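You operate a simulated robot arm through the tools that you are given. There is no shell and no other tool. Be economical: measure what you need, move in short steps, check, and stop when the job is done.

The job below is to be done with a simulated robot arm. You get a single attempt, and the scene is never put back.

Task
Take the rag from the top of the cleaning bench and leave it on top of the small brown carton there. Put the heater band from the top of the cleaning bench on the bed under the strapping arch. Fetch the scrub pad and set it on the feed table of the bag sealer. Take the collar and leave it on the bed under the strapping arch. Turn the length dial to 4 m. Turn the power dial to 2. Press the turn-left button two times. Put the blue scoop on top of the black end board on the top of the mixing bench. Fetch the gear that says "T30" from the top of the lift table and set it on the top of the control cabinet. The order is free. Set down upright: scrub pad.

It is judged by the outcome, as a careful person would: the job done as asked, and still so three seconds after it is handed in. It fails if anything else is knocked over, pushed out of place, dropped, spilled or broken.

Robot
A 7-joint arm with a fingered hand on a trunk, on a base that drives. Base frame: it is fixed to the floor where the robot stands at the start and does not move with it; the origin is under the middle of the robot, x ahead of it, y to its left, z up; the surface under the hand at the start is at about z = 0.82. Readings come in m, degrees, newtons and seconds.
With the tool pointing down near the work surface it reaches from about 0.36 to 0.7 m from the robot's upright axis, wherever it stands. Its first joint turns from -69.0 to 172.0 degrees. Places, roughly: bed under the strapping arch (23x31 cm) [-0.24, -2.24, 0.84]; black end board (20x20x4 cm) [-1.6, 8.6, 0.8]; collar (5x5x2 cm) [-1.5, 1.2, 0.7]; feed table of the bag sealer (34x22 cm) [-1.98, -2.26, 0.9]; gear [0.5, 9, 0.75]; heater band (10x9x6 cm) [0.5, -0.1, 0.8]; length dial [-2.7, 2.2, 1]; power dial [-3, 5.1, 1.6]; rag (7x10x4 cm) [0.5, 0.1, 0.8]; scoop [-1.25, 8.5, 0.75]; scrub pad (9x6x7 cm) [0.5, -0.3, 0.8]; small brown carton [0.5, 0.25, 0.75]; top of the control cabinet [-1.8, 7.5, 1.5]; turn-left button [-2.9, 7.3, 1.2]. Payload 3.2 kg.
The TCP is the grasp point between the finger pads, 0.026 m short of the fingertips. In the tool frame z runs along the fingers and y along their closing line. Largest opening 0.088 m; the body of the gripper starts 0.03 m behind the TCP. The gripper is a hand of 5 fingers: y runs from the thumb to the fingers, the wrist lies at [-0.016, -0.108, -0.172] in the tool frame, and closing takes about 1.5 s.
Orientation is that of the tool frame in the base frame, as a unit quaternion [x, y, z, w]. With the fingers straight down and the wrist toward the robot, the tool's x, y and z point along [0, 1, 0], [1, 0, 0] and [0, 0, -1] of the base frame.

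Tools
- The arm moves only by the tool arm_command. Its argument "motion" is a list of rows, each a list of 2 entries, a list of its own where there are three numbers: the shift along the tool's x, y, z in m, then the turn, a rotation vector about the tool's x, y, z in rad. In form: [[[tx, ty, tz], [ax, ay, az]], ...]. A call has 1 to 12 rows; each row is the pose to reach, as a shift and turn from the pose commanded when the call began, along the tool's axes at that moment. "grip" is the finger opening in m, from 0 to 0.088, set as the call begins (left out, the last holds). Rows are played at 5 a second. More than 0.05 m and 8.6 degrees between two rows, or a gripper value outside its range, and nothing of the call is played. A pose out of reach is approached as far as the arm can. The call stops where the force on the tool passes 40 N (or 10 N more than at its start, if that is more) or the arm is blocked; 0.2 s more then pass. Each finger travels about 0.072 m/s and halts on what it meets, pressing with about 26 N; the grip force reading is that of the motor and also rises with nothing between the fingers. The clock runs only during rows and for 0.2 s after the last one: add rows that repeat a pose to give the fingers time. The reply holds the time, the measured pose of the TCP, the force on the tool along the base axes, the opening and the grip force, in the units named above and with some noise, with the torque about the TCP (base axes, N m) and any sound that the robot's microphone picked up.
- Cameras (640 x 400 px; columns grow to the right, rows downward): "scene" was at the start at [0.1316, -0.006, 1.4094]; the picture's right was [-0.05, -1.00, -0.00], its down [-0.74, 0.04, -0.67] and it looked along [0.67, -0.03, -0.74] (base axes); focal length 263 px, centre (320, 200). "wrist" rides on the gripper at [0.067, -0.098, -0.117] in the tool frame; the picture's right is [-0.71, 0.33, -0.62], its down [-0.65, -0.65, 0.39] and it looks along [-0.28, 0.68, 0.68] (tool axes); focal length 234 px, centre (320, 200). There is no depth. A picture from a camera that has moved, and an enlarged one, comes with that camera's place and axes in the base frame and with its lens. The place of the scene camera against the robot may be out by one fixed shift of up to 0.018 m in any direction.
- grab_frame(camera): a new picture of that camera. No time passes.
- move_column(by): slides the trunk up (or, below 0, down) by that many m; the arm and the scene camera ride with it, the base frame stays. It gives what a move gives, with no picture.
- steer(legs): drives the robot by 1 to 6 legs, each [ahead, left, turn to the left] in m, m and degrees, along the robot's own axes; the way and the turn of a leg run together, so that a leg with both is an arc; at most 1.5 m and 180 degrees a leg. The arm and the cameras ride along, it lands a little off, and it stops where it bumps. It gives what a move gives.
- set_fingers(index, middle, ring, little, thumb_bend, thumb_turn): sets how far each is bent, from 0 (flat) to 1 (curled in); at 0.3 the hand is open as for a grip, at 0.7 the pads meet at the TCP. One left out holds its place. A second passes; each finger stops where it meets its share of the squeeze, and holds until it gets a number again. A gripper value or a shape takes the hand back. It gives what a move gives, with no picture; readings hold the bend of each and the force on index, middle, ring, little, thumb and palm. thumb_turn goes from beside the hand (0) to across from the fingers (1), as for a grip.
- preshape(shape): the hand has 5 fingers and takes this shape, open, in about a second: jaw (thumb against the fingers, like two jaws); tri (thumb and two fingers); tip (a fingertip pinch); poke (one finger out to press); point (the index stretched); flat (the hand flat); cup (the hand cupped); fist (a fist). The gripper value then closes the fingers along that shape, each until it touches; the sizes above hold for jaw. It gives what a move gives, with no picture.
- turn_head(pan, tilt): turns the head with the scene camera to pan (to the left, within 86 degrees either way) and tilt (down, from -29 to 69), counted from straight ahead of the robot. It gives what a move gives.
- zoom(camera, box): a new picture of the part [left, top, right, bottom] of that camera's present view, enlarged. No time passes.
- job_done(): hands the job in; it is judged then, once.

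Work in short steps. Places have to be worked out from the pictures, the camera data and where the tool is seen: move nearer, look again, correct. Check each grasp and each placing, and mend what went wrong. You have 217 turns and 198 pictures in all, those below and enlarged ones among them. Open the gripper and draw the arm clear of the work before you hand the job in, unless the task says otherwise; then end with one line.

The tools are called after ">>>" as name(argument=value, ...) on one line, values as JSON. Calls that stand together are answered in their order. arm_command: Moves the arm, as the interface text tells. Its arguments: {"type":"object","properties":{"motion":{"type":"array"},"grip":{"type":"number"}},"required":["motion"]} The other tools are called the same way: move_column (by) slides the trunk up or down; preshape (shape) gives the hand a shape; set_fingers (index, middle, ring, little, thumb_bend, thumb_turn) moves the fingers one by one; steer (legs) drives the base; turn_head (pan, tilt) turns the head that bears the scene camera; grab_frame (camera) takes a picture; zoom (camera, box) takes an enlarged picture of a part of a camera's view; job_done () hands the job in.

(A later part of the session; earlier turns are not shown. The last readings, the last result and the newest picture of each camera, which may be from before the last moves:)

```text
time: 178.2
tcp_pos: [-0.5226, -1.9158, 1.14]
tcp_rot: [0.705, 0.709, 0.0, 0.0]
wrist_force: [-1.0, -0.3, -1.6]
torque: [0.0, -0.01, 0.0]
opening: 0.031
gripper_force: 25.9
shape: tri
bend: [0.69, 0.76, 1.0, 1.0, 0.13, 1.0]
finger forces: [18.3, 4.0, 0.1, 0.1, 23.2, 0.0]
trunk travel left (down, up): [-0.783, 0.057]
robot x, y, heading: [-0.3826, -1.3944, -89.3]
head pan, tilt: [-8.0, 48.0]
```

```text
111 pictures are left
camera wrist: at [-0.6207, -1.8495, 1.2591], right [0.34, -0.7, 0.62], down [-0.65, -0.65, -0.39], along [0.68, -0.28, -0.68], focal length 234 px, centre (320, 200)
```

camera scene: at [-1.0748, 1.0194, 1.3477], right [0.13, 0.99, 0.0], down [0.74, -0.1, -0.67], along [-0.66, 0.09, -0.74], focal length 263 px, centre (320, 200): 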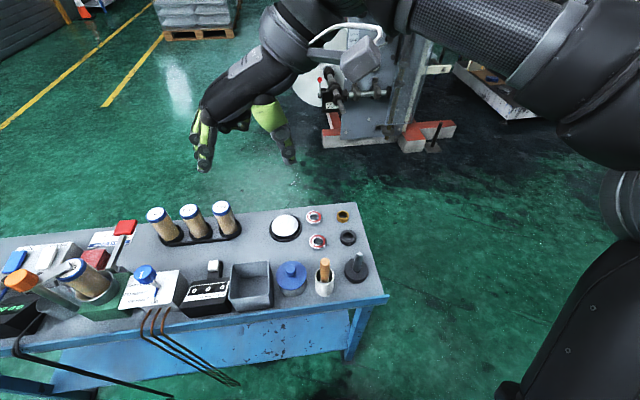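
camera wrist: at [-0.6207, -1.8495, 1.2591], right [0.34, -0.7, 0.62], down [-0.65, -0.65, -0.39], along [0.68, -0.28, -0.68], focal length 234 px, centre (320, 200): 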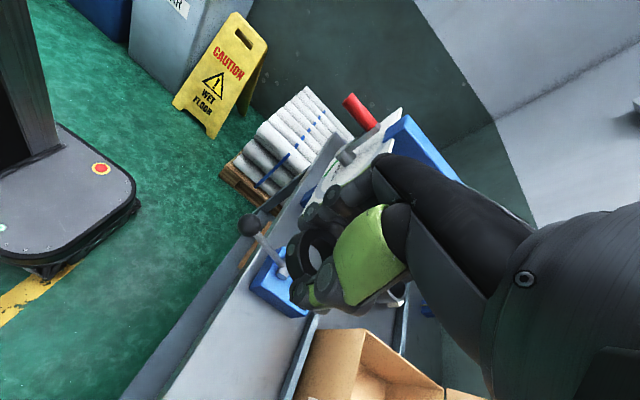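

I'll turn the hand back to wrist-toward-robot, shift left, and drive in the last 0.2 m.

>>> arm_command(motion=[[[0, 0.01, 0], [0, 0, 0.131]], [[0, 0.02, 0], [0, 0, 0.262]], [[0, 0.03, 0], [0, 0, 0.393]], [[0, 0.04, 0], [0, 0, 0.524]], [[0, 0.05, 0], [0, 0, 0.655]], [[0, 0.06, 0], [0, 0, 0.786]], [[0, 0.07, 0], [0, 0, 0.917]], [[0, 0.08, 0], [0, 0, 1.048]], [[0, 0.09, 0], [0, 0, 1.179]], [[0, 0.1, 0], [0, 0, 1.31]], [[0, 0.11, 0], [0, 0, 1.441]], [[0, 0.12, 0], [0, 0, 1.57]]])

>>> steer(legs=[[0.21, 0, -0.5]])

>>> grab_frame(camera="wrist")

>>> grab_frame(camera="scene")

```text
time: 180.8
tcp_pos: [-0.4008, -1.914, 1.1403]
tcp_rot: [1.0, 0.004, -0.001, 0.0]
wrist_force: [-0.3, -0.4, -1.1]
torque: [0.0, 0.01, -0.03]
opening: 0.0307
gripper_force: 26.0
shape: tri
bend: [0.69, 0.76, 1.0, 1.0, 0.13, 1.0]
finger forces: [18.4, 4.2, 0.0, 0.0, 23.1, 0.1]
trunk travel left (down, up): [-0.783, 0.057]
robot x, y, heading: [-0.3829, -1.3942, -89.6]
head pan, tilt: [-8.0, 48.0]
```

```text
time: 182.4
tcp_pos: [-0.4108, -2.1214, 1.1404]
tcp_rot: [1.0, -0.004, 0.001, 0.001]
wrist_force: [-0.2, -0.2, -1.3]
torque: [-0.02, -0.02, -0.01]
opening: 0.0306
gripper_force: 25.6
shape: tri
bend: [0.69, 0.76, 1.0, 1.0, 0.13, 1.0]
finger forces: [18.6, 4.2, 0.0, 0.1, 23.1, 0.0]
trunk travel left (down, up): [-0.783, 0.057]
robot x, y, heading: [-0.3812, -1.5956, -90.5]
head pan, tilt: [-8.0, 48.0]
```

```text
110 pictures are left
camera wrist: at [-0.3437, -2.0238, 1.2587], right [-0.71, -0.32, 0.62], down [-0.64, 0.66, -0.39], along [-0.28, -0.68, -0.68], focal length 234 px, centre (320, 200)
```

wrist: 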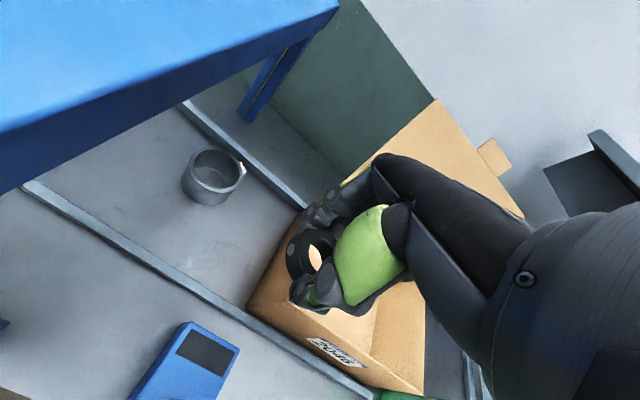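

```text
109 pictures are left
camera scene: at [-0.3923, -1.7284, 1.4676], right [-0.99, 0.15, 0.0], down [0.11, 0.74, -0.67], along [-0.1, -0.66, -0.74], focal length 263 px, centre (320, 200)
```

scene: 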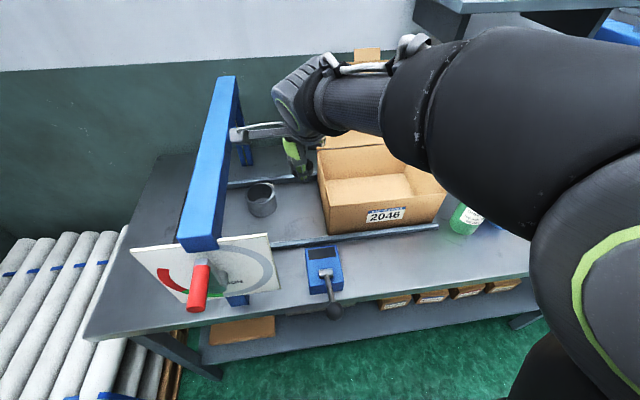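

The ring still stands at (−0.30, −2.26). I'll put the collar down at about (−0.375, −2.195), between ring and box; first down to z 0.94.

>>> arm_command(motion=[[[0.018, 0.037, 0], [0, 0, 0]], [[0.036, 0.074, 0], [0, 0, 0]], [[0.036, 0.074, 0.045], [0, 0, 0]], [[0.036, 0.074, 0.09], [0, 0, 0]], [[0.036, 0.074, 0.135], [0, 0, 0]], [[0.036, 0.074, 0.18], [0, 0, 0]], [[0.036, 0.074, 0.2], [0, 0, 0]]])

>>> grab_frame(camera="wrist")

>>> zoom(camera="scene", box=[180, 80, 400, 280])

```text
time: 184.0
tcp_pos: [-0.3833, -2.2007, 0.9456]
tcp_rot: [1.0, -0.018, 0.015, 0.001]
wrist_force: [0.6, 0.0, -1.4]
torque: [0.02, 0.01, -0.02]
opening: 0.03
gripper_force: 26.2
shape: tri
bend: [0.69, 0.76, 1.0, 1.0, 0.13, 1.0]
finger forces: [18.8, 4.3, 0.0, 0.1, 23.0, 0.0]
trunk travel left (down, up): [-0.783, 0.057]
robot x, y, heading: [-0.385, -1.6026, -90.7]
head pan, tilt: [-8.0, 48.0]
```

```text
108 pictures are left
camera wrist: at [-0.317, -2.1039, 1.0657], right [-0.74, -0.3, 0.6], down [-0.61, 0.68, -0.41], along [-0.28, -0.67, -0.69], focal length 234 px, centre (320, 200)
```

wrist: 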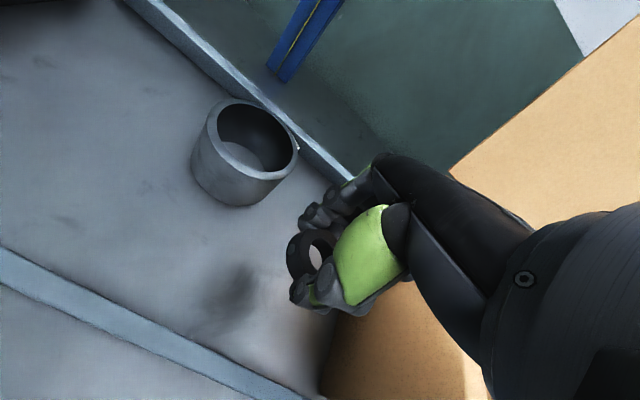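

```text
2.00 times, centred on (290, 180) of scene
camera zoom: at [-0.3915, -1.7288, 1.4676], right [-0.99, 0.15, 0.0], down [0.11, 0.74, -0.67], along [-0.1, -0.66, -0.74], focal length 526 px, centre (380, 240)
```

zoom: 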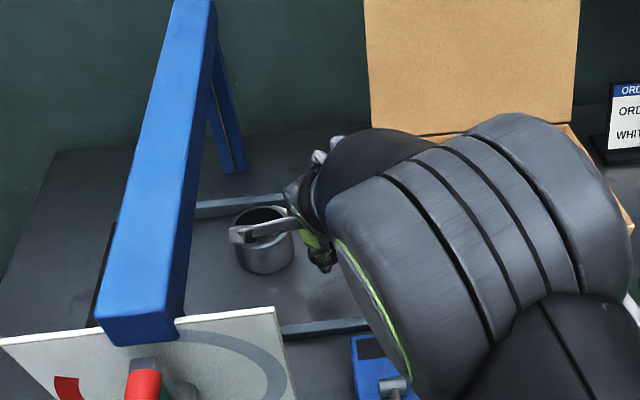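

Everything is clear. I'll lower 5 cm while shifting 1 cm left, then ease down to contact.

>>> arm_command(motion=[[[0.01, 0, 0.025], [0, 0, 0]], [[0.01, 0, 0.05], [0, 0, 0]], [[0.01, 0, 0.056], [0, 0, 0]]])

>>> zoom(camera="wrist", box=[160, 80, 440, 360])

```text
time: 184.8
tcp_pos: [-0.3666, -2.1949, 0.8838]
tcp_rot: [1.0, -0.006, 0.0, 0.002]
wrist_force: [0.3, 0.3, -0.2]
torque: [-0.03, 0.03, -0.02]
opening: 0.0302
gripper_force: 26.3
shape: tri
bend: [0.69, 0.76, 1.0, 1.0, 0.13, 1.0]
finger forces: [18.7, 4.3, 0.0, 0.0, 22.9, 0.1]
trunk travel left (down, up): [-0.783, 0.057]
robot x, y, heading: [-0.3839, -1.5991, -90.6]
head pan, tilt: [-8.0, 48.0]
```

```text
1.43 times, centred on (300, 220) of wrist
camera zoom: at [-0.2997, -2.098, 1.0035], right [-0.71, -0.32, 0.62], down [-0.64, 0.66, -0.39], along [-0.29, -0.68, -0.68], focal length 334 px, centre (349, 171)
```

zoom: 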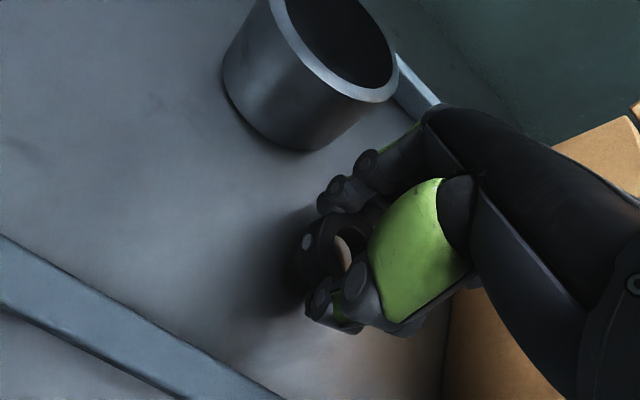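

Nearly touching. A few millimetres more.

>>> arm_command(motion=[[[0, 0, 0.004], [0, 0, 0]], [[0, 0, 0.008], [0, 0, 0]]])

```text
time: 185.4
tcp_pos: [-0.3648, -2.196, 0.8757]
tcp_rot: [1.0, -0.004, 0.0, 0.001]
wrist_force: [0.0, -0.2, 2.2]
torque: [0.08, 0.02, 0.02]
opening: 0.03
gripper_force: 25.7
shape: tri
bend: [0.69, 0.76, 1.0, 1.0, 0.13, 1.0]
finger forces: [18.9, 4.8, 0.0, 0.0, 26.1, 0.0]
trunk travel left (down, up): [-0.783, 0.057]
robot x, y, heading: [-0.3818, -1.5958, -90.5]
head pan, tilt: [-8.0, 48.0]
```

Contact is starting (force reversed). I'll settle 3 mm more, then open to 7 cm and lift.

>>> arm_command(motion=[[[0, 0, 0.003], [0, 0, 0]], [[0, 0, 0.003], [0, 0, 0]]])

>>> arm_command(motion=[[[0, 0, 0], [0, 0, 0]], [[0, 0, 0], [0, 0, 0]], [[0, 0, 0], [0, 0, 0]], [[0, 0, 0], [0, 0, 0]], [[0, 0, -0.01], [0, 0, 0]], [[0, 0, -0.04], [0, 0, 0]], [[0, 0, -0.08], [0, 0, 0]]], grip=0.07)

>>> grab_frame(camera="wrist")

```text
time: 186.0
tcp_pos: [-0.3648, -2.1951, 0.8764]
tcp_rot: [1.0, -0.004, 0.001, 0.004]
wrist_force: [2.2, -0.9, 20.4]
torque: [0.83, 0.02, -0.03]
opening: 0.03
gripper_force: 25.9
shape: tri
bend: [0.69, 0.76, 1.0, 1.0, 0.12, 1.0]
finger forces: [19.3, 5.1, 0.0, 0.0, 45.4, 0.1]
trunk travel left (down, up): [-0.783, 0.057]
robot x, y, heading: [-0.3834, -1.6006, -90.4]
head pan, tilt: [-8.0, 48.0]
```

```text
time: 187.6
tcp_pos: [-0.3639, -2.1936, 0.9549]
tcp_rot: [1.0, -0.003, 0.0, 0.0]
wrist_force: [-1.4, 1.7, 0.2]
torque: [0.05, 0.01, 0.03]
opening: 0.0696
gripper_force: 0.0
shape: tri
bend: [0.38, 0.33, 0.99, 0.99, 0.08, 0.98]
finger forces: [0.0, 0.0, 0.0, 0.0, 0.0, 0.0]
trunk travel left (down, up): [-0.783, 0.057]
robot x, y, heading: [-0.3803, -1.5986, -90.4]
head pan, tilt: [-8.0, 48.0]
```

```text
105 pictures are left
camera wrist: at [-0.2978, -2.0966, 1.0726], right [-0.71, -0.33, 0.62], down [-0.64, 0.66, -0.39], along [-0.28, -0.68, -0.68], focal length 234 px, centre (320, 200)
```

wrist: 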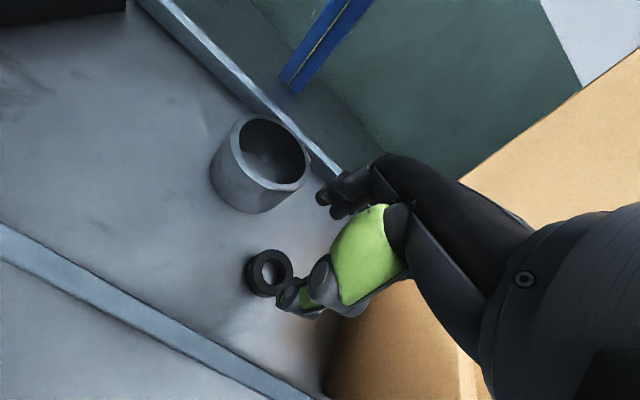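

The collar lies flat on the bed beside the ring. I'll withdraw the arm up and back, then drive to the open floor and face −x/+y to find the length dial.

>>> arm_command(motion=[[[0, 0, -0.04], [0, 0, 0]], [[0, 0, -0.08], [0, 0, 0]], [[0, 0, -0.12], [0, 0, 0]], [[-0.01, -0.03, -0.16], [0, 0, 0]], [[-0.03, -0.07, -0.18], [0, 0, 0]], [[-0.06, -0.11, -0.18], [0, 0, 0]], [[-0.09, -0.15, -0.18], [0, 0, 0]], [[-0.12, -0.18, -0.18], [0, 0, 0]]])

>>> steer(legs=[[-1.5, 0, 0], [0, 0, -90], [0.1, -1.5, 0]])

>>> turn_head(pan=10, tilt=15)

>>> grab_frame(camera="scene")

>>> turn_head(pan=-50, tilt=15)

>>> grab_frame(camera="scene")

```text
refused: row 4 steps farther than a row can; nothing moved
```

```text
refused: leg 3 is longer than a leg can be; nothing moved
```

```text
time: 188.6
tcp_pos: [-0.365, -2.1945, 0.9539]
tcp_rot: [1.0, -0.004, 0.0, 0.001]
wrist_force: [-0.2, 0.0, 0.4]
torque: [-0.03, -0.01, -0.01]
opening: 0.0699
gripper_force: 0.2
shape: tri
bend: [0.38, 0.33, 0.99, 0.99, 0.08, 0.98]
finger forces: [0.0, 0.0, 0.0, 0.0, 0.0, 0.1]
trunk travel left (down, up): [-0.783, 0.057]
robot x, y, heading: [-0.3825, -1.5983, -90.5]
head pan, tilt: [10.0, 15.0]
```

```text
104 pictures are left
camera scene: at [-0.3654, -1.7426, 1.5186], right [-0.99, -0.17, 0.0], down [-0.04, 0.26, -0.97], along [0.16, -0.95, -0.26], focal length 263 px, centre (320, 200)
```

scene: 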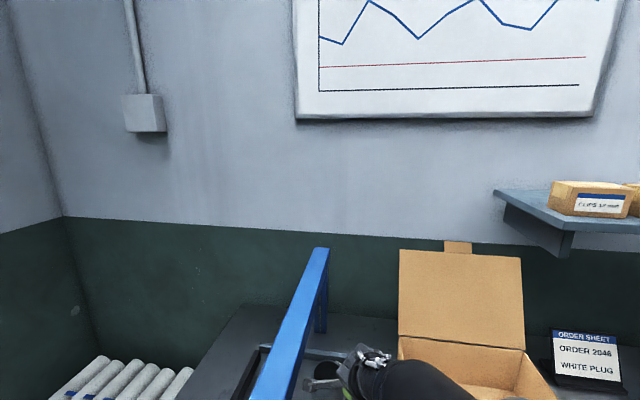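

```text
time: 189.9
tcp_pos: [-0.3647, -2.1949, 0.9544]
tcp_rot: [1.0, -0.004, 0.0, 0.001]
wrist_force: [0.4, -0.2, 0.1]
torque: [-0.02, -0.01, -0.01]
opening: 0.0699
gripper_force: 0.1
shape: tri
bend: [0.38, 0.33, 0.99, 0.99, 0.08, 0.98]
finger forces: [0.0, 0.0, 0.0, 0.1, 0.0, 0.1]
trunk travel left (down, up): [-0.783, 0.057]
robot x, y, heading: [-0.3859, -1.5946, -90.5]
head pan, tilt: [-50.0, 15.0]
```

```text
103 pictures are left
camera scene: at [-0.4527, -1.7101, 1.5186], right [-0.64, 0.77, 0.0], down [0.2, 0.17, -0.97], along [-0.74, -0.62, -0.26], focal length 263 px, centre (320, 200)
```

scene: 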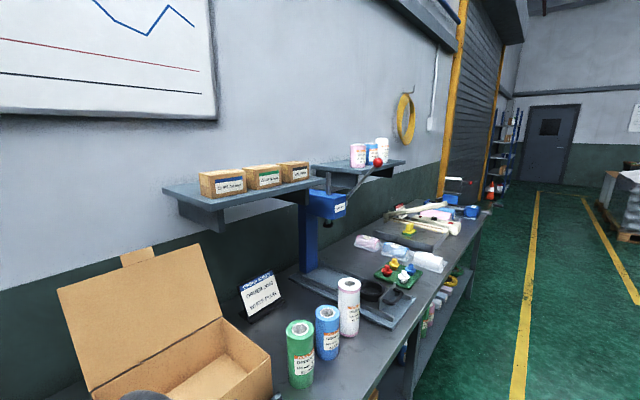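

Both moves were refused (a row and a leg were too long), luckily before anything moved. I'll resend the arm withdrawal with smaller steps, then drive.

>>> arm_command(motion=[[[0, 0, -0.04], [0, 0, 0]], [[0, 0, -0.08], [0, 0, 0]], [[0, 0, -0.12], [0, 0, 0]], [[-0.01, -0.02, -0.15], [0, 0, 0]], [[-0.03, -0.05, -0.17], [0, 0, 0]], [[-0.05, -0.09, -0.18], [0, 0, 0]], [[-0.07, -0.13, -0.18], [0, 0, 0]], [[-0.1, -0.17, -0.18], [0, 0, 0]]])

>>> steer(legs=[[-1.5, 0, 0], [0, 0, -90], [0, -1.45, 0]])

>>> turn_head(pan=10, tilt=15)

>>> grab_frame(camera="scene")

>>> turn_head(pan=-50, tilt=15)

>>> grab_frame(camera="scene")

```text
time: 191.7
tcp_pos: [-0.4677, -2.0244, 1.1341]
tcp_rot: [1.0, -0.005, 0.001, 0.002]
wrist_force: [-0.8, -0.1, 0.5]
torque: [-0.02, -0.04, -0.01]
opening: 0.0697
gripper_force: 0.1
shape: tri
bend: [0.38, 0.33, 0.99, 0.99, 0.08, 0.98]
finger forces: [0.1, 0.0, 0.1, 0.0, 0.1, 0.1]
trunk travel left (down, up): [-0.783, 0.057]
robot x, y, heading: [-0.3824, -1.5969, -90.3]
head pan, tilt: [-50.0, 15.0]
```

```text
time: 209.8
tcp_pos: [-0.772, 1.4603, 1.1331]
tcp_rot: [-0.702, 0.713, 0.001, 0.0]
wrist_force: [-0.3, 0.6, 0.6]
torque: [0.02, 0.03, -0.02]
opening: 0.0697
gripper_force: 0.1
shape: tri
bend: [0.38, 0.33, 0.99, 0.99, 0.08, 0.98]
finger forces: [0.0, 0.1, 0.0, 0.0, 0.0, 0.0]
trunk travel left (down, up): [-0.783, 0.057]
robot x, y, heading: [-0.3462, 1.3747, 179.3]
head pan, tilt: [-50.0, 15.0]
```

```text
time: 211.2
tcp_pos: [-0.7709, 1.4611, 1.1344]
tcp_rot: [-0.701, 0.713, 0.001, -0.002]
wrist_force: [-0.2, 0.3, -0.8]
torque: [0.01, -0.03, -0.02]
opening: 0.0699
gripper_force: 0.0
shape: tri
bend: [0.38, 0.33, 0.99, 0.99, 0.08, 0.98]
finger forces: [0.0, 0.1, 0.0, 0.0, 0.0, 0.1]
trunk travel left (down, up): [-0.783, 0.057]
robot x, y, heading: [-0.342, 1.3738, 179.1]
head pan, tilt: [10.0, 15.0]
```

```text
102 pictures are left
camera scene: at [-0.4848, 1.3593, 1.5186], right [-0.16, 0.99, 0.0], down [0.26, 0.04, -0.97], along [-0.95, -0.15, -0.26], focal length 263 px, centre (320, 200)
```

scene: 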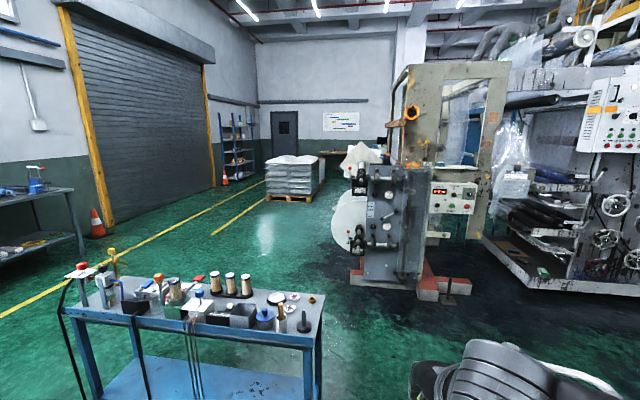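

```text
time: 212.4
tcp_pos: [-0.7731, 1.4609, 1.134]
tcp_rot: [-0.702, 0.712, 0.0, -0.001]
wrist_force: [0.0, 0.4, 0.3]
torque: [-0.01, 0.01, 0.01]
opening: 0.0697
gripper_force: 0.1
shape: tri
bend: [0.38, 0.33, 0.99, 0.99, 0.08, 0.98]
finger forces: [0.1, 0.1, 0.0, 0.1, 0.0, 0.0]
trunk travel left (down, up): [-0.783, 0.057]
robot x, y, heading: [-0.3432, 1.3727, 178.8]
head pan, tilt: [-50.0, 15.0]
```

```text
101 pictures are left
camera scene: at [-0.4516, 1.4464, 1.5186], right [0.78, 0.63, 0.0], down [0.16, -0.2, -0.97], along [-0.61, 0.75, -0.26], focal length 263 px, centre (320, 200)
```

scene: 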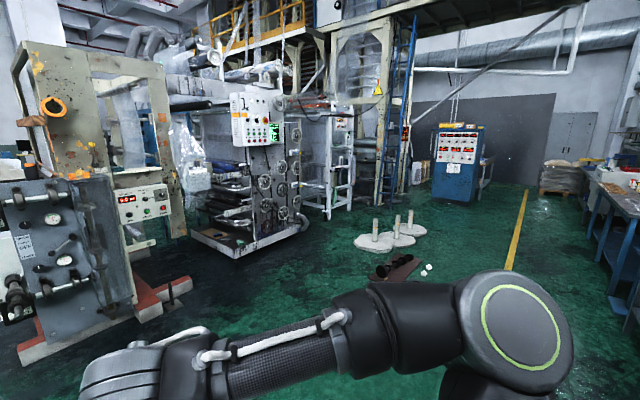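

The length dial is on the control panel with the red display of the slitter frame, near (−2.7, 2.2, 1.0), facing +x. I'll drive in front of it.

>>> steer(legs=[[0, -0.78, 1], [1.4, 0, 0]])

>>> turn_head(pan=0, tilt=25)

>>> grab_frame(camera="scene")

```text
time: 223.0
tcp_pos: [-2.1147, 2.2374, 1.1325]
tcp_rot: [-0.707, 0.707, 0.001, 0.0]
wrist_force: [-0.9, 0.3, -0.3]
torque: [0.0, 0.0, 0.0]
opening: 0.07
gripper_force: 0.1
shape: tri
bend: [0.38, 0.33, 0.99, 0.99, 0.08, 0.98]
finger forces: [0.1, 0.0, 0.1, 0.1, 0.0, 0.0]
trunk travel left (down, up): [-0.783, 0.057]
robot x, y, heading: [-1.6848, 2.1575, 179.8]
head pan, tilt: [-50.0, 15.0]
```

```text
time: 224.2
tcp_pos: [-2.1146, 2.2369, 1.1334]
tcp_rot: [-0.707, 0.708, 0.0, -0.001]
wrist_force: [0.3, -1.4, 0.1]
torque: [0.01, 0.0, 0.0]
opening: 0.0699
gripper_force: 0.0
shape: tri
bend: [0.38, 0.33, 0.99, 0.99, 0.08, 0.98]
finger forces: [0.0, 0.1, 0.0, 0.0, 0.0, 0.1]
trunk travel left (down, up): [-0.783, 0.057]
robot x, y, heading: [-1.6887, 2.1566, 179.8]
head pan, tilt: [0.0, 25.0]
```

```text
100 pictures are left
camera scene: at [-1.8263, 2.1557, 1.5024], right [0.0, 1.0, 0.0], down [0.42, 0.0, -0.91], along [-0.91, 0.0, -0.42], focal length 263 px, centre (320, 200)
```

scene: 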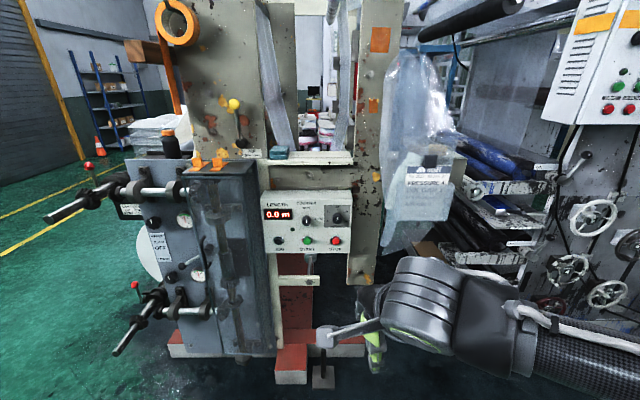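

>>> zoom(camera="scene", box=[250, 180, 370, 260])

```text
5.00 times, centred on (310, 220) of scene
camera zoom: at [-1.8263, 2.1557, 1.5024], right [0.0, 1.0, 0.0], down [0.42, 0.0, -0.91], along [-0.91, 0.0, -0.42], focal length 1315 px, centre (370, 100)
```

zoom: 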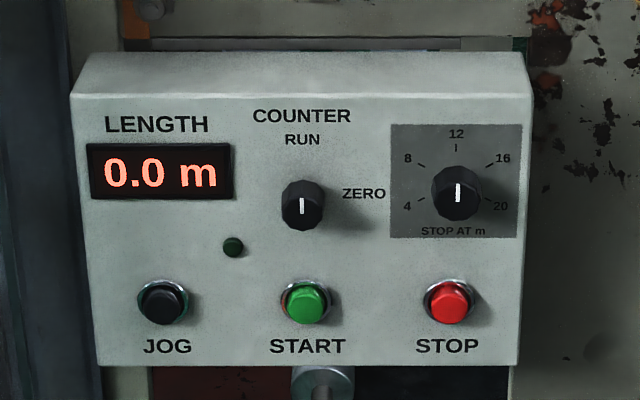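

The dial "STOP AT m" points to 12 now; 4 is about 120° counter-clockwise (60° per mark). I'll turn the hand to point forward (palm down) before going in.

>>> arm_command(motion=[[[0, 0.011, 0], [-0.143, 0, 0]], [[0, 0.022, 0], [-0.286, 0, 0]], [[0, 0.033, 0], [-0.428, 0, 0]], [[0, 0.044, 0], [-0.571, 0, 0]], [[0, 0.055, 0], [-0.714, 0, 0]], [[0, 0.066, 0], [-0.857, 0, 0]], [[0, 0.077, 0], [-1.0, 0, 0]], [[0, 0.088, 0], [-1.142, 0, 0]], [[0, 0.1, 0], [-1.285, 0, 0]], [[0, 0.11, 0], [-1.428, 0, 0]], [[0, 0.12, 0], [-1.57, 0, 0]]])

>>> preshape(shape="tip")

>>> grab_frame(camera="scene")

>>> grab_frame(camera="wrist")

```text
time: 226.6
tcp_pos: [-2.2291, 2.197, 1.1398]
tcp_rot: [-0.495, 0.506, 0.506, -0.493]
wrist_force: [-0.4, 0.3, -0.2]
torque: [-0.01, 0.02, 0.03]
opening: 0.0701
gripper_force: 0.0
shape: tri
bend: [0.38, 0.33, 0.99, 0.99, 0.08, 0.98]
finger forces: [0.0, 0.0, 0.0, 0.0, 0.1, 0.0]
out of reach, approached as far as the arm can: row 8, 9, 10, 11
trunk travel left (down, up): [-0.783, 0.057]
robot x, y, heading: [-1.6856, 2.154, 179.7]
head pan, tilt: [0.0, 25.0]
```

```text
time: 227.5
tcp_pos: [-2.2289, 2.1966, 1.1398]
tcp_rot: [-0.496, 0.505, 0.505, -0.494]
wrist_force: [-0.5, -0.2, -0.3]
torque: [0.0, -0.01, 0.01]
opening: 0.0875
gripper_force: 0.0
shape: tip
bend: [0.3, 0.98, 0.99, 0.99, 0.3, 0.97]
finger forces: [0.0, 0.0, 0.0, 0.0, 0.0, 0.0]
trunk travel left (down, up): [-0.783, 0.057]
robot x, y, heading: [-1.6829, 2.1538, 180.1]
head pan, tilt: [0.0, 25.0]
```

```text
98 pictures are left
camera scene: at [-1.8264, 2.1554, 1.5024], right [0.0, 1.0, 0.0], down [0.42, 0.0, -0.91], along [-0.91, 0.0, -0.42], focal length 263 px, centre (320, 200)
```

scene: 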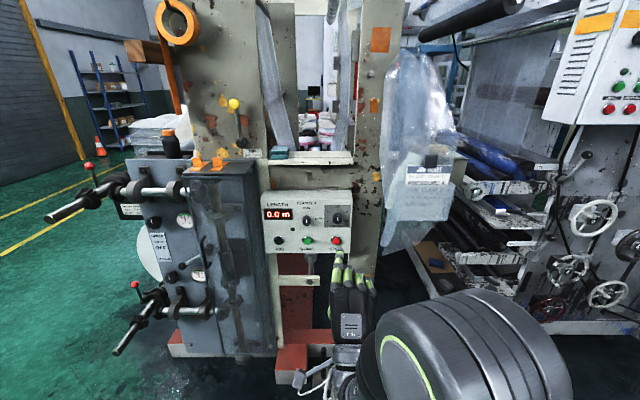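

```text
97 pictures are left
camera wrist: at [-2.1137, 2.1281, 1.0444], right [0.64, 0.69, 0.33], down [-0.37, 0.66, -0.65], along [-0.67, 0.29, 0.68], focal length 234 px, centre (320, 200)
```

wrist: 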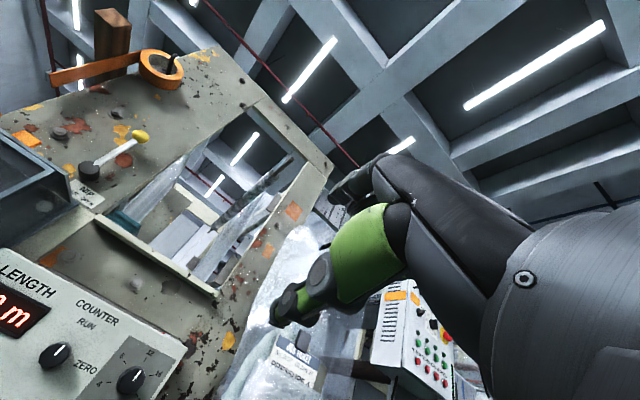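

The hand points forward correctly. The knob should be near (−2.71, 2.225, 1.01). I'll drive 0.34 m closer, lower the trunk 0.13 m and look again.

>>> steer(legs=[[0.34, 0, 0]])

>>> move_column(by=-0.13)

>>> turn_head(pan=0, tilt=30)

>>> grab_frame(camera="scene")

>>> grab_frame(camera="wrist")

```text
time: 229.7
tcp_pos: [-2.5703, 2.1985, 1.1406]
tcp_rot: [-0.494, 0.506, 0.506, -0.493]
wrist_force: [0.1, -0.8, -0.5]
torque: [0.02, 0.02, -0.03]
opening: 0.0878
gripper_force: 0.0
shape: tip
bend: [0.3, 0.98, 0.99, 0.99, 0.3, 0.97]
finger forces: [0.0, 0.0, 0.0, 0.0, 0.0, 0.0]
trunk travel left (down, up): [-0.783, 0.057]
robot x, y, heading: [-2.0269, 2.157, 180.1]
head pan, tilt: [0.0, 25.0]
```

```text
time: 231.3
tcp_pos: [-2.5698, 2.1976, 1.0085]
tcp_rot: [-0.494, 0.506, 0.506, -0.494]
wrist_force: [-0.5, -0.8, 0.8]
torque: [-0.05, 0.01, 0.02]
opening: 0.0876
gripper_force: 0.0
shape: tip
bend: [0.3, 0.98, 0.99, 0.99, 0.3, 0.97]
finger forces: [0.0, 0.0, 0.0, 0.0, 0.0, 0.0]
trunk travel left (down, up): [-0.653, 0.187]
robot x, y, heading: [-2.0309, 2.1581, 179.8]
head pan, tilt: [0.0, 25.0]
```

```text
time: 231.9
tcp_pos: [-2.5708, 2.1974, 1.0101]
tcp_rot: [-0.495, 0.506, 0.506, -0.494]
wrist_force: [0.4, -0.4, 0.4]
torque: [-0.02, -0.02, 0.0]
opening: 0.088
gripper_force: 0.1
shape: tip
bend: [0.3, 0.98, 0.99, 0.99, 0.3, 0.97]
finger forces: [0.0, 0.0, 0.0, 0.1, 0.0, 0.0]
trunk travel left (down, up): [-0.653, 0.187]
robot x, y, heading: [-2.0265, 2.157, 179.9]
head pan, tilt: [0.0, 30.0]
```

```text
96 pictures are left
camera scene: at [-2.166, 2.1561, 1.3645], right [0.0, 1.0, 0.0], down [0.5, 0.0, -0.87], along [-0.87, 0.0, -0.5], focal length 263 px, centre (320, 200)
```

scene: 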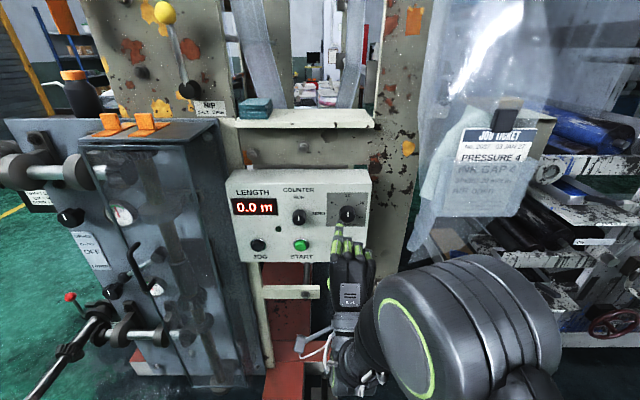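

```text
95 pictures are left
camera wrist: at [-2.4551, 2.1288, 0.9143], right [0.64, 0.69, 0.33], down [-0.37, 0.66, -0.65], along [-0.67, 0.29, 0.68], focal length 234 px, centre (320, 200)
```

wrist: 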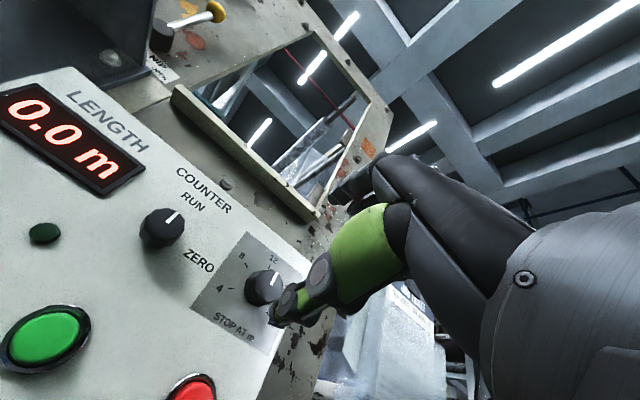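

Both views agree on the knob at (−2.707, 2.222, 1.007). I'll line up with it and pre-roll the hand about 55° clockwise, so it can then turn counter-clockwise.

>>> arm_command(motion=[[[-0.006, 0, 0], [0, 0, 0.14]], [[-0.012, 0, 0.01], [0, 0, 0.28]], [[-0.018, -0.001, 0.02], [0, 0, 0.42]], [[-0.022, -0.002, 0.03], [0, 0, 0.56]], [[-0.025, -0.003, 0.04], [0, 0, 0.7]], [[-0.025, -0.003, 0.05], [0, 0, 0.84]], [[-0.025, -0.003, 0.06], [0, 0, 0.96]]])

>>> grab_frame(camera="wrist")

>>> zoom(camera="scene", box=[260, 160, 420, 280])

```text
time: 233.5
tcp_pos: [-2.6327, 2.1864, 1.0718]
tcp_rot: [-0.204, 0.693, 0.226, -0.654]
wrist_force: [1.0, 0.3, -0.7]
torque: [-0.02, 0.06, 0.02]
opening: 0.0877
gripper_force: 0.1
shape: tip
bend: [0.3, 0.98, 0.99, 0.99, 0.3, 0.97]
finger forces: [0.1, 0.1, 0.0, 0.0, 0.0, 0.1]
out of reach, approached as far as the arm can: row 1, 2, 3, 4, 5, 6, 7
trunk travel left (down, up): [-0.653, 0.187]
robot x, y, heading: [-2.0288, 2.1554, 179.7]
head pan, tilt: [0.0, 30.0]
```

```text
94 pictures are left
camera wrist: at [-2.5223, 2.0637, 1.0759], right [0.67, 0.65, -0.36], down [-0.36, -0.14, -0.92], along [-0.65, 0.75, 0.14], focal length 234 px, centre (320, 200)
```

wrist: 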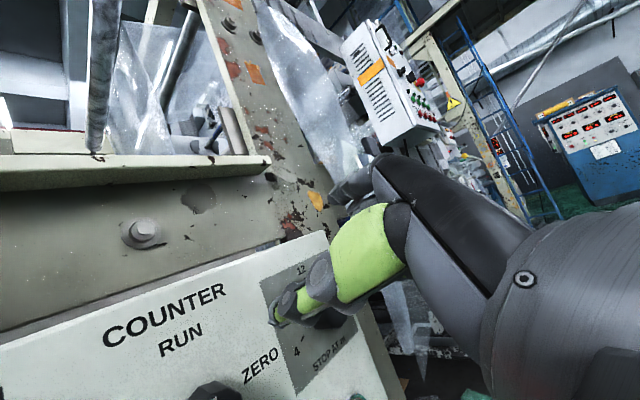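

```text
3.33 times, centred on (340, 220) of scene
camera zoom: at [-2.1666, 2.1567, 1.3644], right [0.0, 1.0, 0.0], down [0.5, 0.0, -0.87], along [-0.87, 0.0, -0.5], focal length 876 px, centre (253, 133)
```

zoom: 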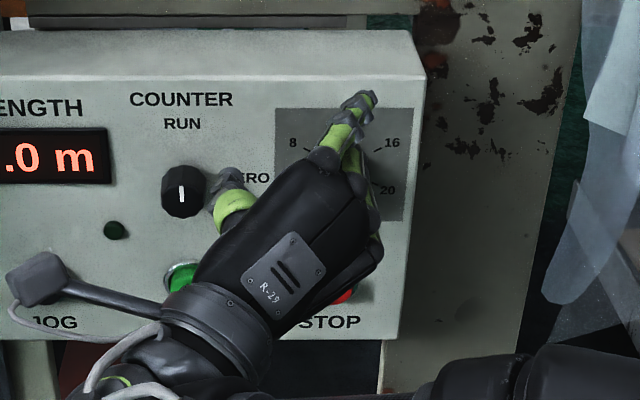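

The hand rolled as asked but drifted from position: the pose is near a joint limit at this height. I'll back off a little, lower the trunk so the arm works higher relative to its shoulder, and re-aim.

>>> steer(legs=[[-0.08, 0, 0]])

>>> move_column(by=-0.2)

>>> arm_command(motion=[[[0.022, 0.027, 0], [0, 0, 0]], [[0.045, 0.054, 0], [0, 0, 0]], [[0.067, 0.081, 0], [0, 0, 0]], [[0.089, 0.1075, 0], [0, 0, 0]], [[0.089, 0.1075, 0], [0, 0, 0]]])

>>> grab_frame(camera="wrist")

>>> grab_frame(camera="scene")

```text
time: 234.6
tcp_pos: [-2.5509, 2.1854, 1.0718]
tcp_rot: [-0.205, 0.692, 0.227, -0.654]
wrist_force: [1.1, -1.0, 0.1]
torque: [-0.03, 0.01, 0.01]
opening: 0.0876
gripper_force: 0.1
shape: tip
bend: [0.3, 0.98, 0.99, 0.99, 0.3, 0.97]
finger forces: [0.0, 0.1, 0.0, 0.0, 0.0, 0.1]
trunk travel left (down, up): [-0.653, 0.187]
robot x, y, heading: [-1.9458, 2.1575, 179.7]
head pan, tilt: [0.0, 30.0]
```

```text
time: 236.8
tcp_pos: [-2.5506, 2.1855, 0.8724]
tcp_rot: [-0.206, 0.692, 0.226, -0.654]
wrist_force: [0.7, -0.1, 0.6]
torque: [0.03, -0.01, 0.0]
opening: 0.088
gripper_force: 0.0
shape: tip
bend: [0.3, 0.98, 0.99, 0.99, 0.3, 0.97]
finger forces: [0.0, 0.0, 0.0, 0.1, 0.0, 0.1]
trunk travel left (down, up): [-0.453, 0.387]
robot x, y, heading: [-1.9469, 2.1562, 179.8]
head pan, tilt: [0.0, 30.0]
```

```text
time: 238.0
tcp_pos: [-2.5554, 2.2187, 1.0066]
tcp_rot: [-0.205, 0.693, 0.228, -0.653]
wrist_force: [0.2, 0.1, -0.5]
torque: [0.02, 0.01, 0.01]
opening: 0.0877
gripper_force: 0.1
shape: tip
bend: [0.3, 0.98, 0.99, 0.99, 0.3, 0.97]
finger forces: [0.0, 0.0, 0.1, 0.0, 0.1, 0.0]
trunk travel left (down, up): [-0.453, 0.387]
robot x, y, heading: [-1.946, 2.1564, 180.0]
head pan, tilt: [0.0, 30.0]
```

```text
92 pictures are left
camera wrist: at [-2.445, 2.0964, 1.0117], right [0.67, 0.65, -0.35], down [-0.36, -0.14, -0.92], along [-0.65, 0.75, 0.14], focal length 234 px, centre (320, 200)
```

wrist: 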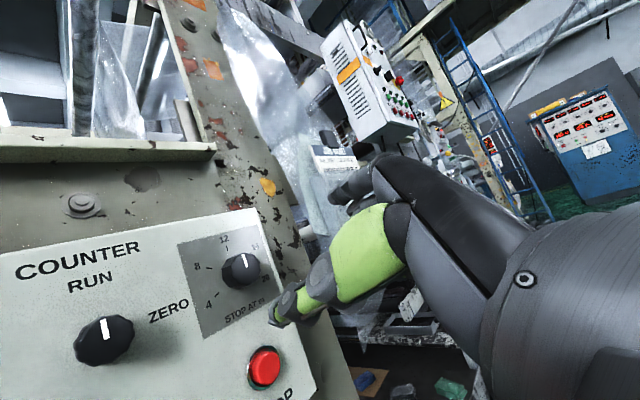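

```text
91 pictures are left
camera scene: at [-2.0854, 2.1559, 1.1644], right [0.0, 1.0, 0.0], down [0.5, 0.0, -0.87], along [-0.87, 0.0, -0.5], focal length 263 px, centre (320, 200)
```

scene: 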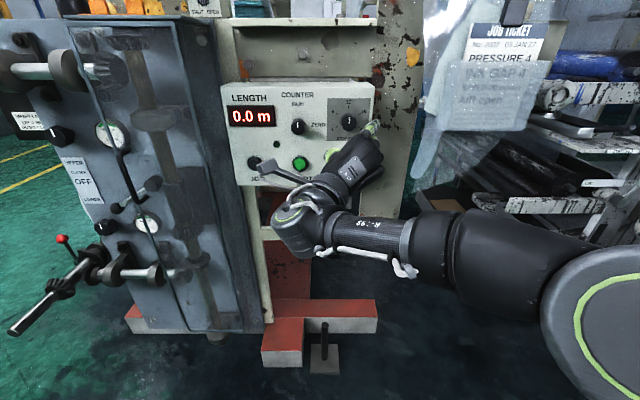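

Now the pose is exact, and the knob reads (−2.707, 2.2266, 1.007). I'll drive 9 cm ahead, straighten the small tilt, and check.

>>> steer(legs=[[0.09, 0, 0]])

>>> arm_command(motion=[[[0.001, 0.002, 0], [0.012, 0.062, 0]], [[0.001, 0.002, 0], [0.012, 0.062, 0]]])

>>> zoom(camera="wrist", box=[180, 180, 400, 360])

>>> zoom(camera="scene", box=[270, 70, 430, 190])

```text
time: 239.1
tcp_pos: [-2.6463, 2.2202, 1.0058]
tcp_rot: [-0.205, 0.692, 0.227, -0.654]
wrist_force: [-0.3, 0.0, -0.7]
torque: [0.01, 0.03, -0.02]
opening: 0.0878
gripper_force: 0.1
shape: tip
bend: [0.3, 0.98, 0.99, 0.99, 0.3, 0.97]
finger forces: [0.0, 0.1, 0.1, 0.0, 0.0, 0.0]
trunk travel left (down, up): [-0.453, 0.387]
robot x, y, heading: [-2.0386, 2.1543, 179.9]
head pan, tilt: [0.0, 30.0]
```

```text
time: 239.7
tcp_pos: [-2.6451, 2.2201, 1.0092]
tcp_rot: [0.216, -0.673, -0.216, 0.674]
wrist_force: [0.2, -0.8, 0.1]
torque: [0.02, 0.01, 0.02]
opening: 0.088
gripper_force: 0.0
shape: tip
bend: [0.3, 0.98, 0.99, 0.99, 0.3, 0.97]
finger forces: [0.1, 0.0, 0.1, 0.0, 0.1, 0.1]
trunk travel left (down, up): [-0.453, 0.387]
robot x, y, heading: [-2.036, 2.1578, 179.7]
head pan, tilt: [0.0, 30.0]
```

```text
2.22 times, centred on (290, 270) of wrist
camera zoom: at [-2.53, 2.103, 1.0084], right [0.62, 0.68, -0.38], down [-0.39, -0.15, -0.91], along [-0.68, 0.72, 0.17], focal length 520 px, centre (387, 44)
```

zoom: 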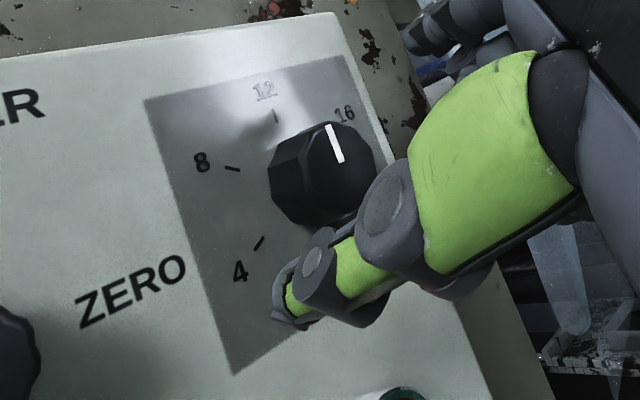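

```text
3.33 times, centred on (350, 130) of scene
camera zoom: at [-2.1759, 2.1561, 1.1644], right [0.0, 1.0, 0.0], down [0.5, 0.0, -0.87], along [-0.87, 0.0, -0.5], focal length 876 px, centre (220, 433)
```

zoom: 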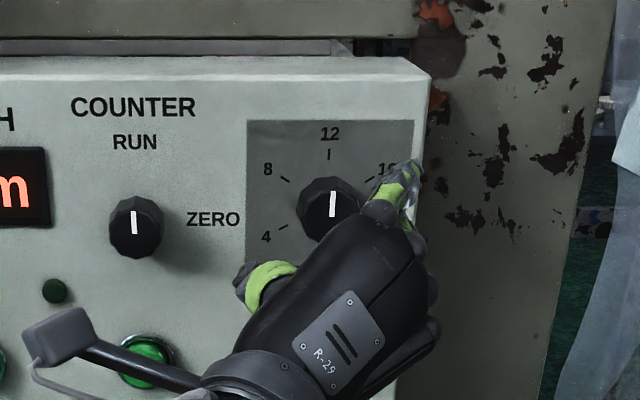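

The hand is level and the knob centre is at about (2.225, 1.008), its face near x −2.69. I'll advance 4 cm and close on it.

>>> arm_command(motion=[[[-0.002, 0.003, 0.015], [0, 0, 0]], [[-0.003, 0.004, 0.03], [0, 0, 0]], [[-0.003, 0.004, 0.041], [0, 0, 0]]])

>>> arm_command(motion=[[[0, 0, 0], [0, 0, 0]], [[0, 0, 0], [0, 0, 0]], [[0, 0, 0], [0, 0, 0]], [[0, 0, 0], [0, 0, 0]], [[0, 0, 0], [0, 0, 0]], [[0, 0, 0], [0, 0, 0]]], grip=0.0)

>>> zoom(camera="wrist", box=[180, 180, 400, 360])

>>> zoom(camera="scene", box=[270, 70, 430, 190])

```text
time: 240.5
tcp_pos: [-2.6877, 2.2267, 1.0086]
tcp_rot: [0.215, -0.673, -0.217, 0.673]
wrist_force: [-0.3, -0.7, -0.7]
torque: [-0.04, -0.01, -0.02]
opening: 0.0879
gripper_force: 0.0
shape: tip
bend: [0.3, 0.98, 0.99, 0.99, 0.3, 0.97]
finger forces: [0.0, 0.0, 0.1, 0.2, 0.1, 0.0]
trunk travel left (down, up): [-0.453, 0.387]
robot x, y, heading: [-2.0368, 2.1588, 180.1]
head pan, tilt: [0.0, 30.0]
```

```text
time: 241.9
tcp_pos: [-2.687, 2.2259, 1.0085]
tcp_rot: [0.215, -0.673, -0.216, 0.673]
wrist_force: [-0.7, -0.8, 0.0]
torque: [-0.01, 0.0, 0.02]
opening: 0.0292
gripper_force: 26.5
shape: tip
bend: [0.59, 1.0, 1.0, 1.0, 0.39, 1.0]
finger forces: [22.8, 0.0, 0.1, 0.0, 23.9, 0.1]
trunk travel left (down, up): [-0.453, 0.387]
robot x, y, heading: [-2.0363, 2.1611, 180.0]
head pan, tilt: [0.0, 30.0]
```

```text
2.22 times, centred on (290, 270) of wrist
camera zoom: at [-2.571, 2.1076, 1.0078], right [0.62, 0.68, -0.38], down [-0.39, -0.15, -0.91], along [-0.68, 0.72, 0.17], focal length 520 px, centre (387, 44)
```

zoom: 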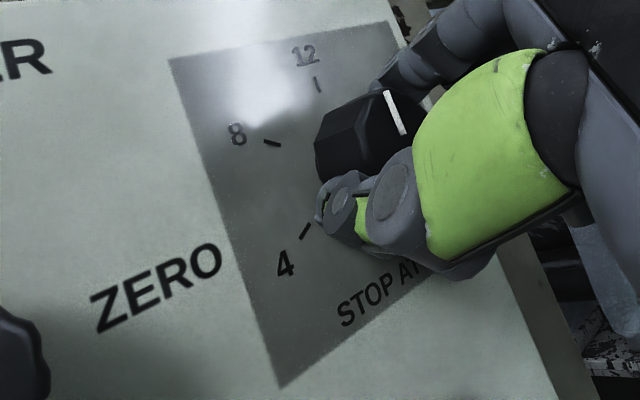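

```text
3.33 times, centred on (350, 130) of scene
camera zoom: at [-2.1761, 2.1558, 1.1644], right [0.0, 1.0, 0.0], down [0.5, 0.0, -0.87], along [-0.87, 0.0, -0.5], focal length 876 px, centre (220, 433)
```

zoom: 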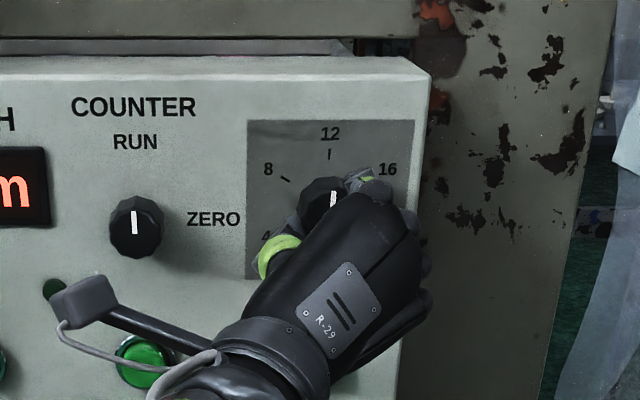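

Thumb and index hold the knob. I'll turn 60° counter-clockwise first and check.

>>> arm_command(motion=[[[0, 0, 0], [0, 0, -0.13]], [[0, 0, 0], [0, 0, -0.26]], [[0, 0, 0], [0, 0, -0.39]], [[0, 0, 0], [0, 0, -0.52]], [[0, 0, 0], [0, 0, -0.65]], [[0, 0, 0], [0, 0, -0.78]], [[0, 0, 0], [0, 0, -0.91]], [[0, 0, 0], [0, 0, -1.05]]])

>>> zoom(camera="scene", box=[270, 70, 430, 190])

```text
time: 243.7
tcp_pos: [-2.6861, 2.193, 1.0132]
tcp_rot: [-0.516, 0.481, 0.53, -0.471]
wrist_force: [-0.3, -0.1, 0.6]
torque: [0.02, 0.02, 0.01]
opening: 0.006
gripper_force: 26.0
shape: tip
bend: [0.73, 1.0, 1.0, 1.0, 0.93, 1.0]
finger forces: [0.0, 0.0, 0.0, 0.0, 0.0, 0.0]
out of reach, approached as far as the arm can: row 7, 8
trunk travel left (down, up): [-0.453, 0.387]
robot x, y, heading: [-2.0409, 2.1579, 179.7]
head pan, tilt: [0.0, 30.0]
```

```text
3.33 times, centred on (350, 130) of scene
camera zoom: at [-2.1752, 2.1548, 1.1647], right [0.0, 1.0, 0.0], down [0.5, 0.0, -0.87], along [-0.87, 0.0, -0.5], focal length 876 px, centre (220, 433)
```

zoom: 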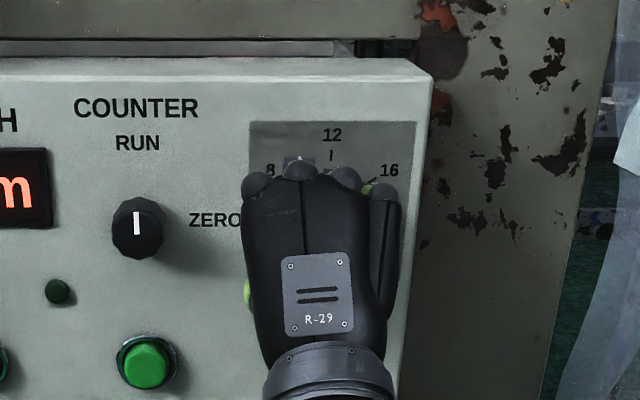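

At the end of the turn the arm reached its limit and slipped off. I'll open, draw back, and look at the dial.

>>> arm_command(motion=[[[0, 0, 0], [0, 0, 0]], [[0, 0, 0], [0, 0, 0]], [[0, 0, 0], [0, 0, 0]], [[0, 0, 0], [0, 0, 0]], [[0, 0, -0.03], [0, 0, 0]], [[0, 0, -0.06], [0, 0, 0]]], grip=0.088)

>>> grab_frame(camera="wrist")

```text
time: 245.1
tcp_pos: [-2.6258, 2.19, 1.0109]
tcp_rot: [-0.521, 0.478, 0.525, -0.473]
wrist_force: [0.0, -0.3, -0.1]
torque: [0.01, -0.02, 0.03]
opening: 0.0879
gripper_force: 0.0
shape: tip
bend: [0.3, 0.98, 0.99, 0.99, 0.3, 0.97]
finger forces: [0.0, 0.1, 0.0, 0.1, 0.0, 0.1]
out of reach, approached as far as the arm can: row 5, 6
trunk travel left (down, up): [-0.453, 0.387]
robot x, y, heading: [-2.035, 2.1579, 179.8]
head pan, tilt: [0.0, 30.0]
```

```text
85 pictures are left
camera wrist: at [-2.5094, 2.1325, 0.9094], right [0.63, 0.67, 0.4], down [-0.38, 0.71, -0.59], along [-0.68, 0.22, 0.7], focal length 234 px, centre (320, 200)
```

wrist: 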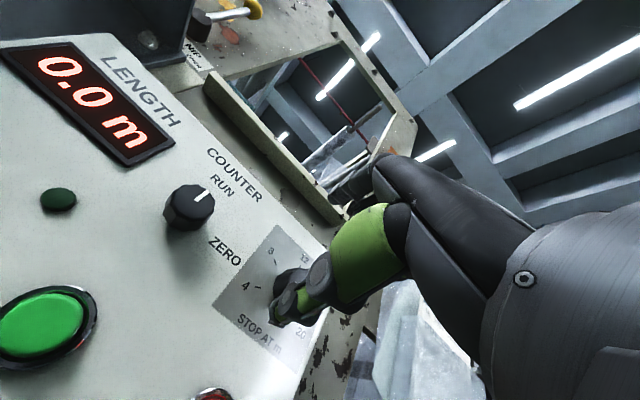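

The thumb hides the pointer. I'll back off and sidestep right so the knob lies to the robot's left, where this pose has more room, and view the dial.

>>> steer(legs=[[-0.08, 0, 0], [0, -0.22, 0]])

>>> zoom(camera="scene", box=[190, 70, 350, 190])

```text
time: 247.4
tcp_pos: [-2.5442, 2.4108, 1.0117]
tcp_rot: [-0.52, 0.479, 0.525, -0.473]
wrist_force: [0.0, 0.2, 0.1]
torque: [-0.01, -0.01, 0.0]
opening: 0.088
gripper_force: 0.0
shape: tip
bend: [0.3, 0.98, 0.99, 0.99, 0.3, 0.97]
finger forces: [0.0, 0.1, 0.0, 0.0, 0.1, 0.0]
trunk travel left (down, up): [-0.453, 0.387]
robot x, y, heading: [-1.9553, 2.3795, 179.7]
head pan, tilt: [0.0, 30.0]
```

```text
3.33 times, centred on (270, 130) of scene
camera zoom: at [-2.094, 2.3766, 1.1644], right [0.0, 1.0, 0.0], down [0.5, 0.0, -0.87], along [-0.87, 0.0, -0.5], focal length 876 px, centre (487, 433)
```

zoom: 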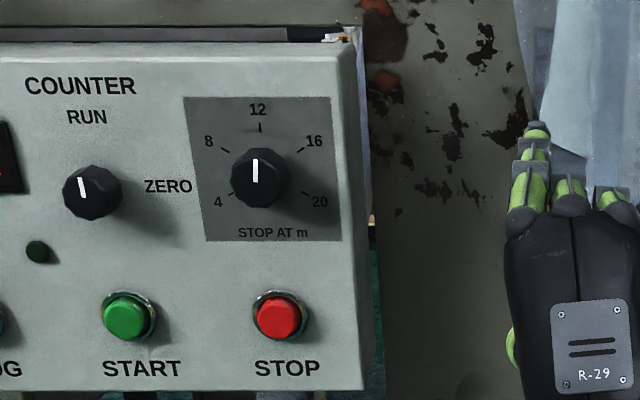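

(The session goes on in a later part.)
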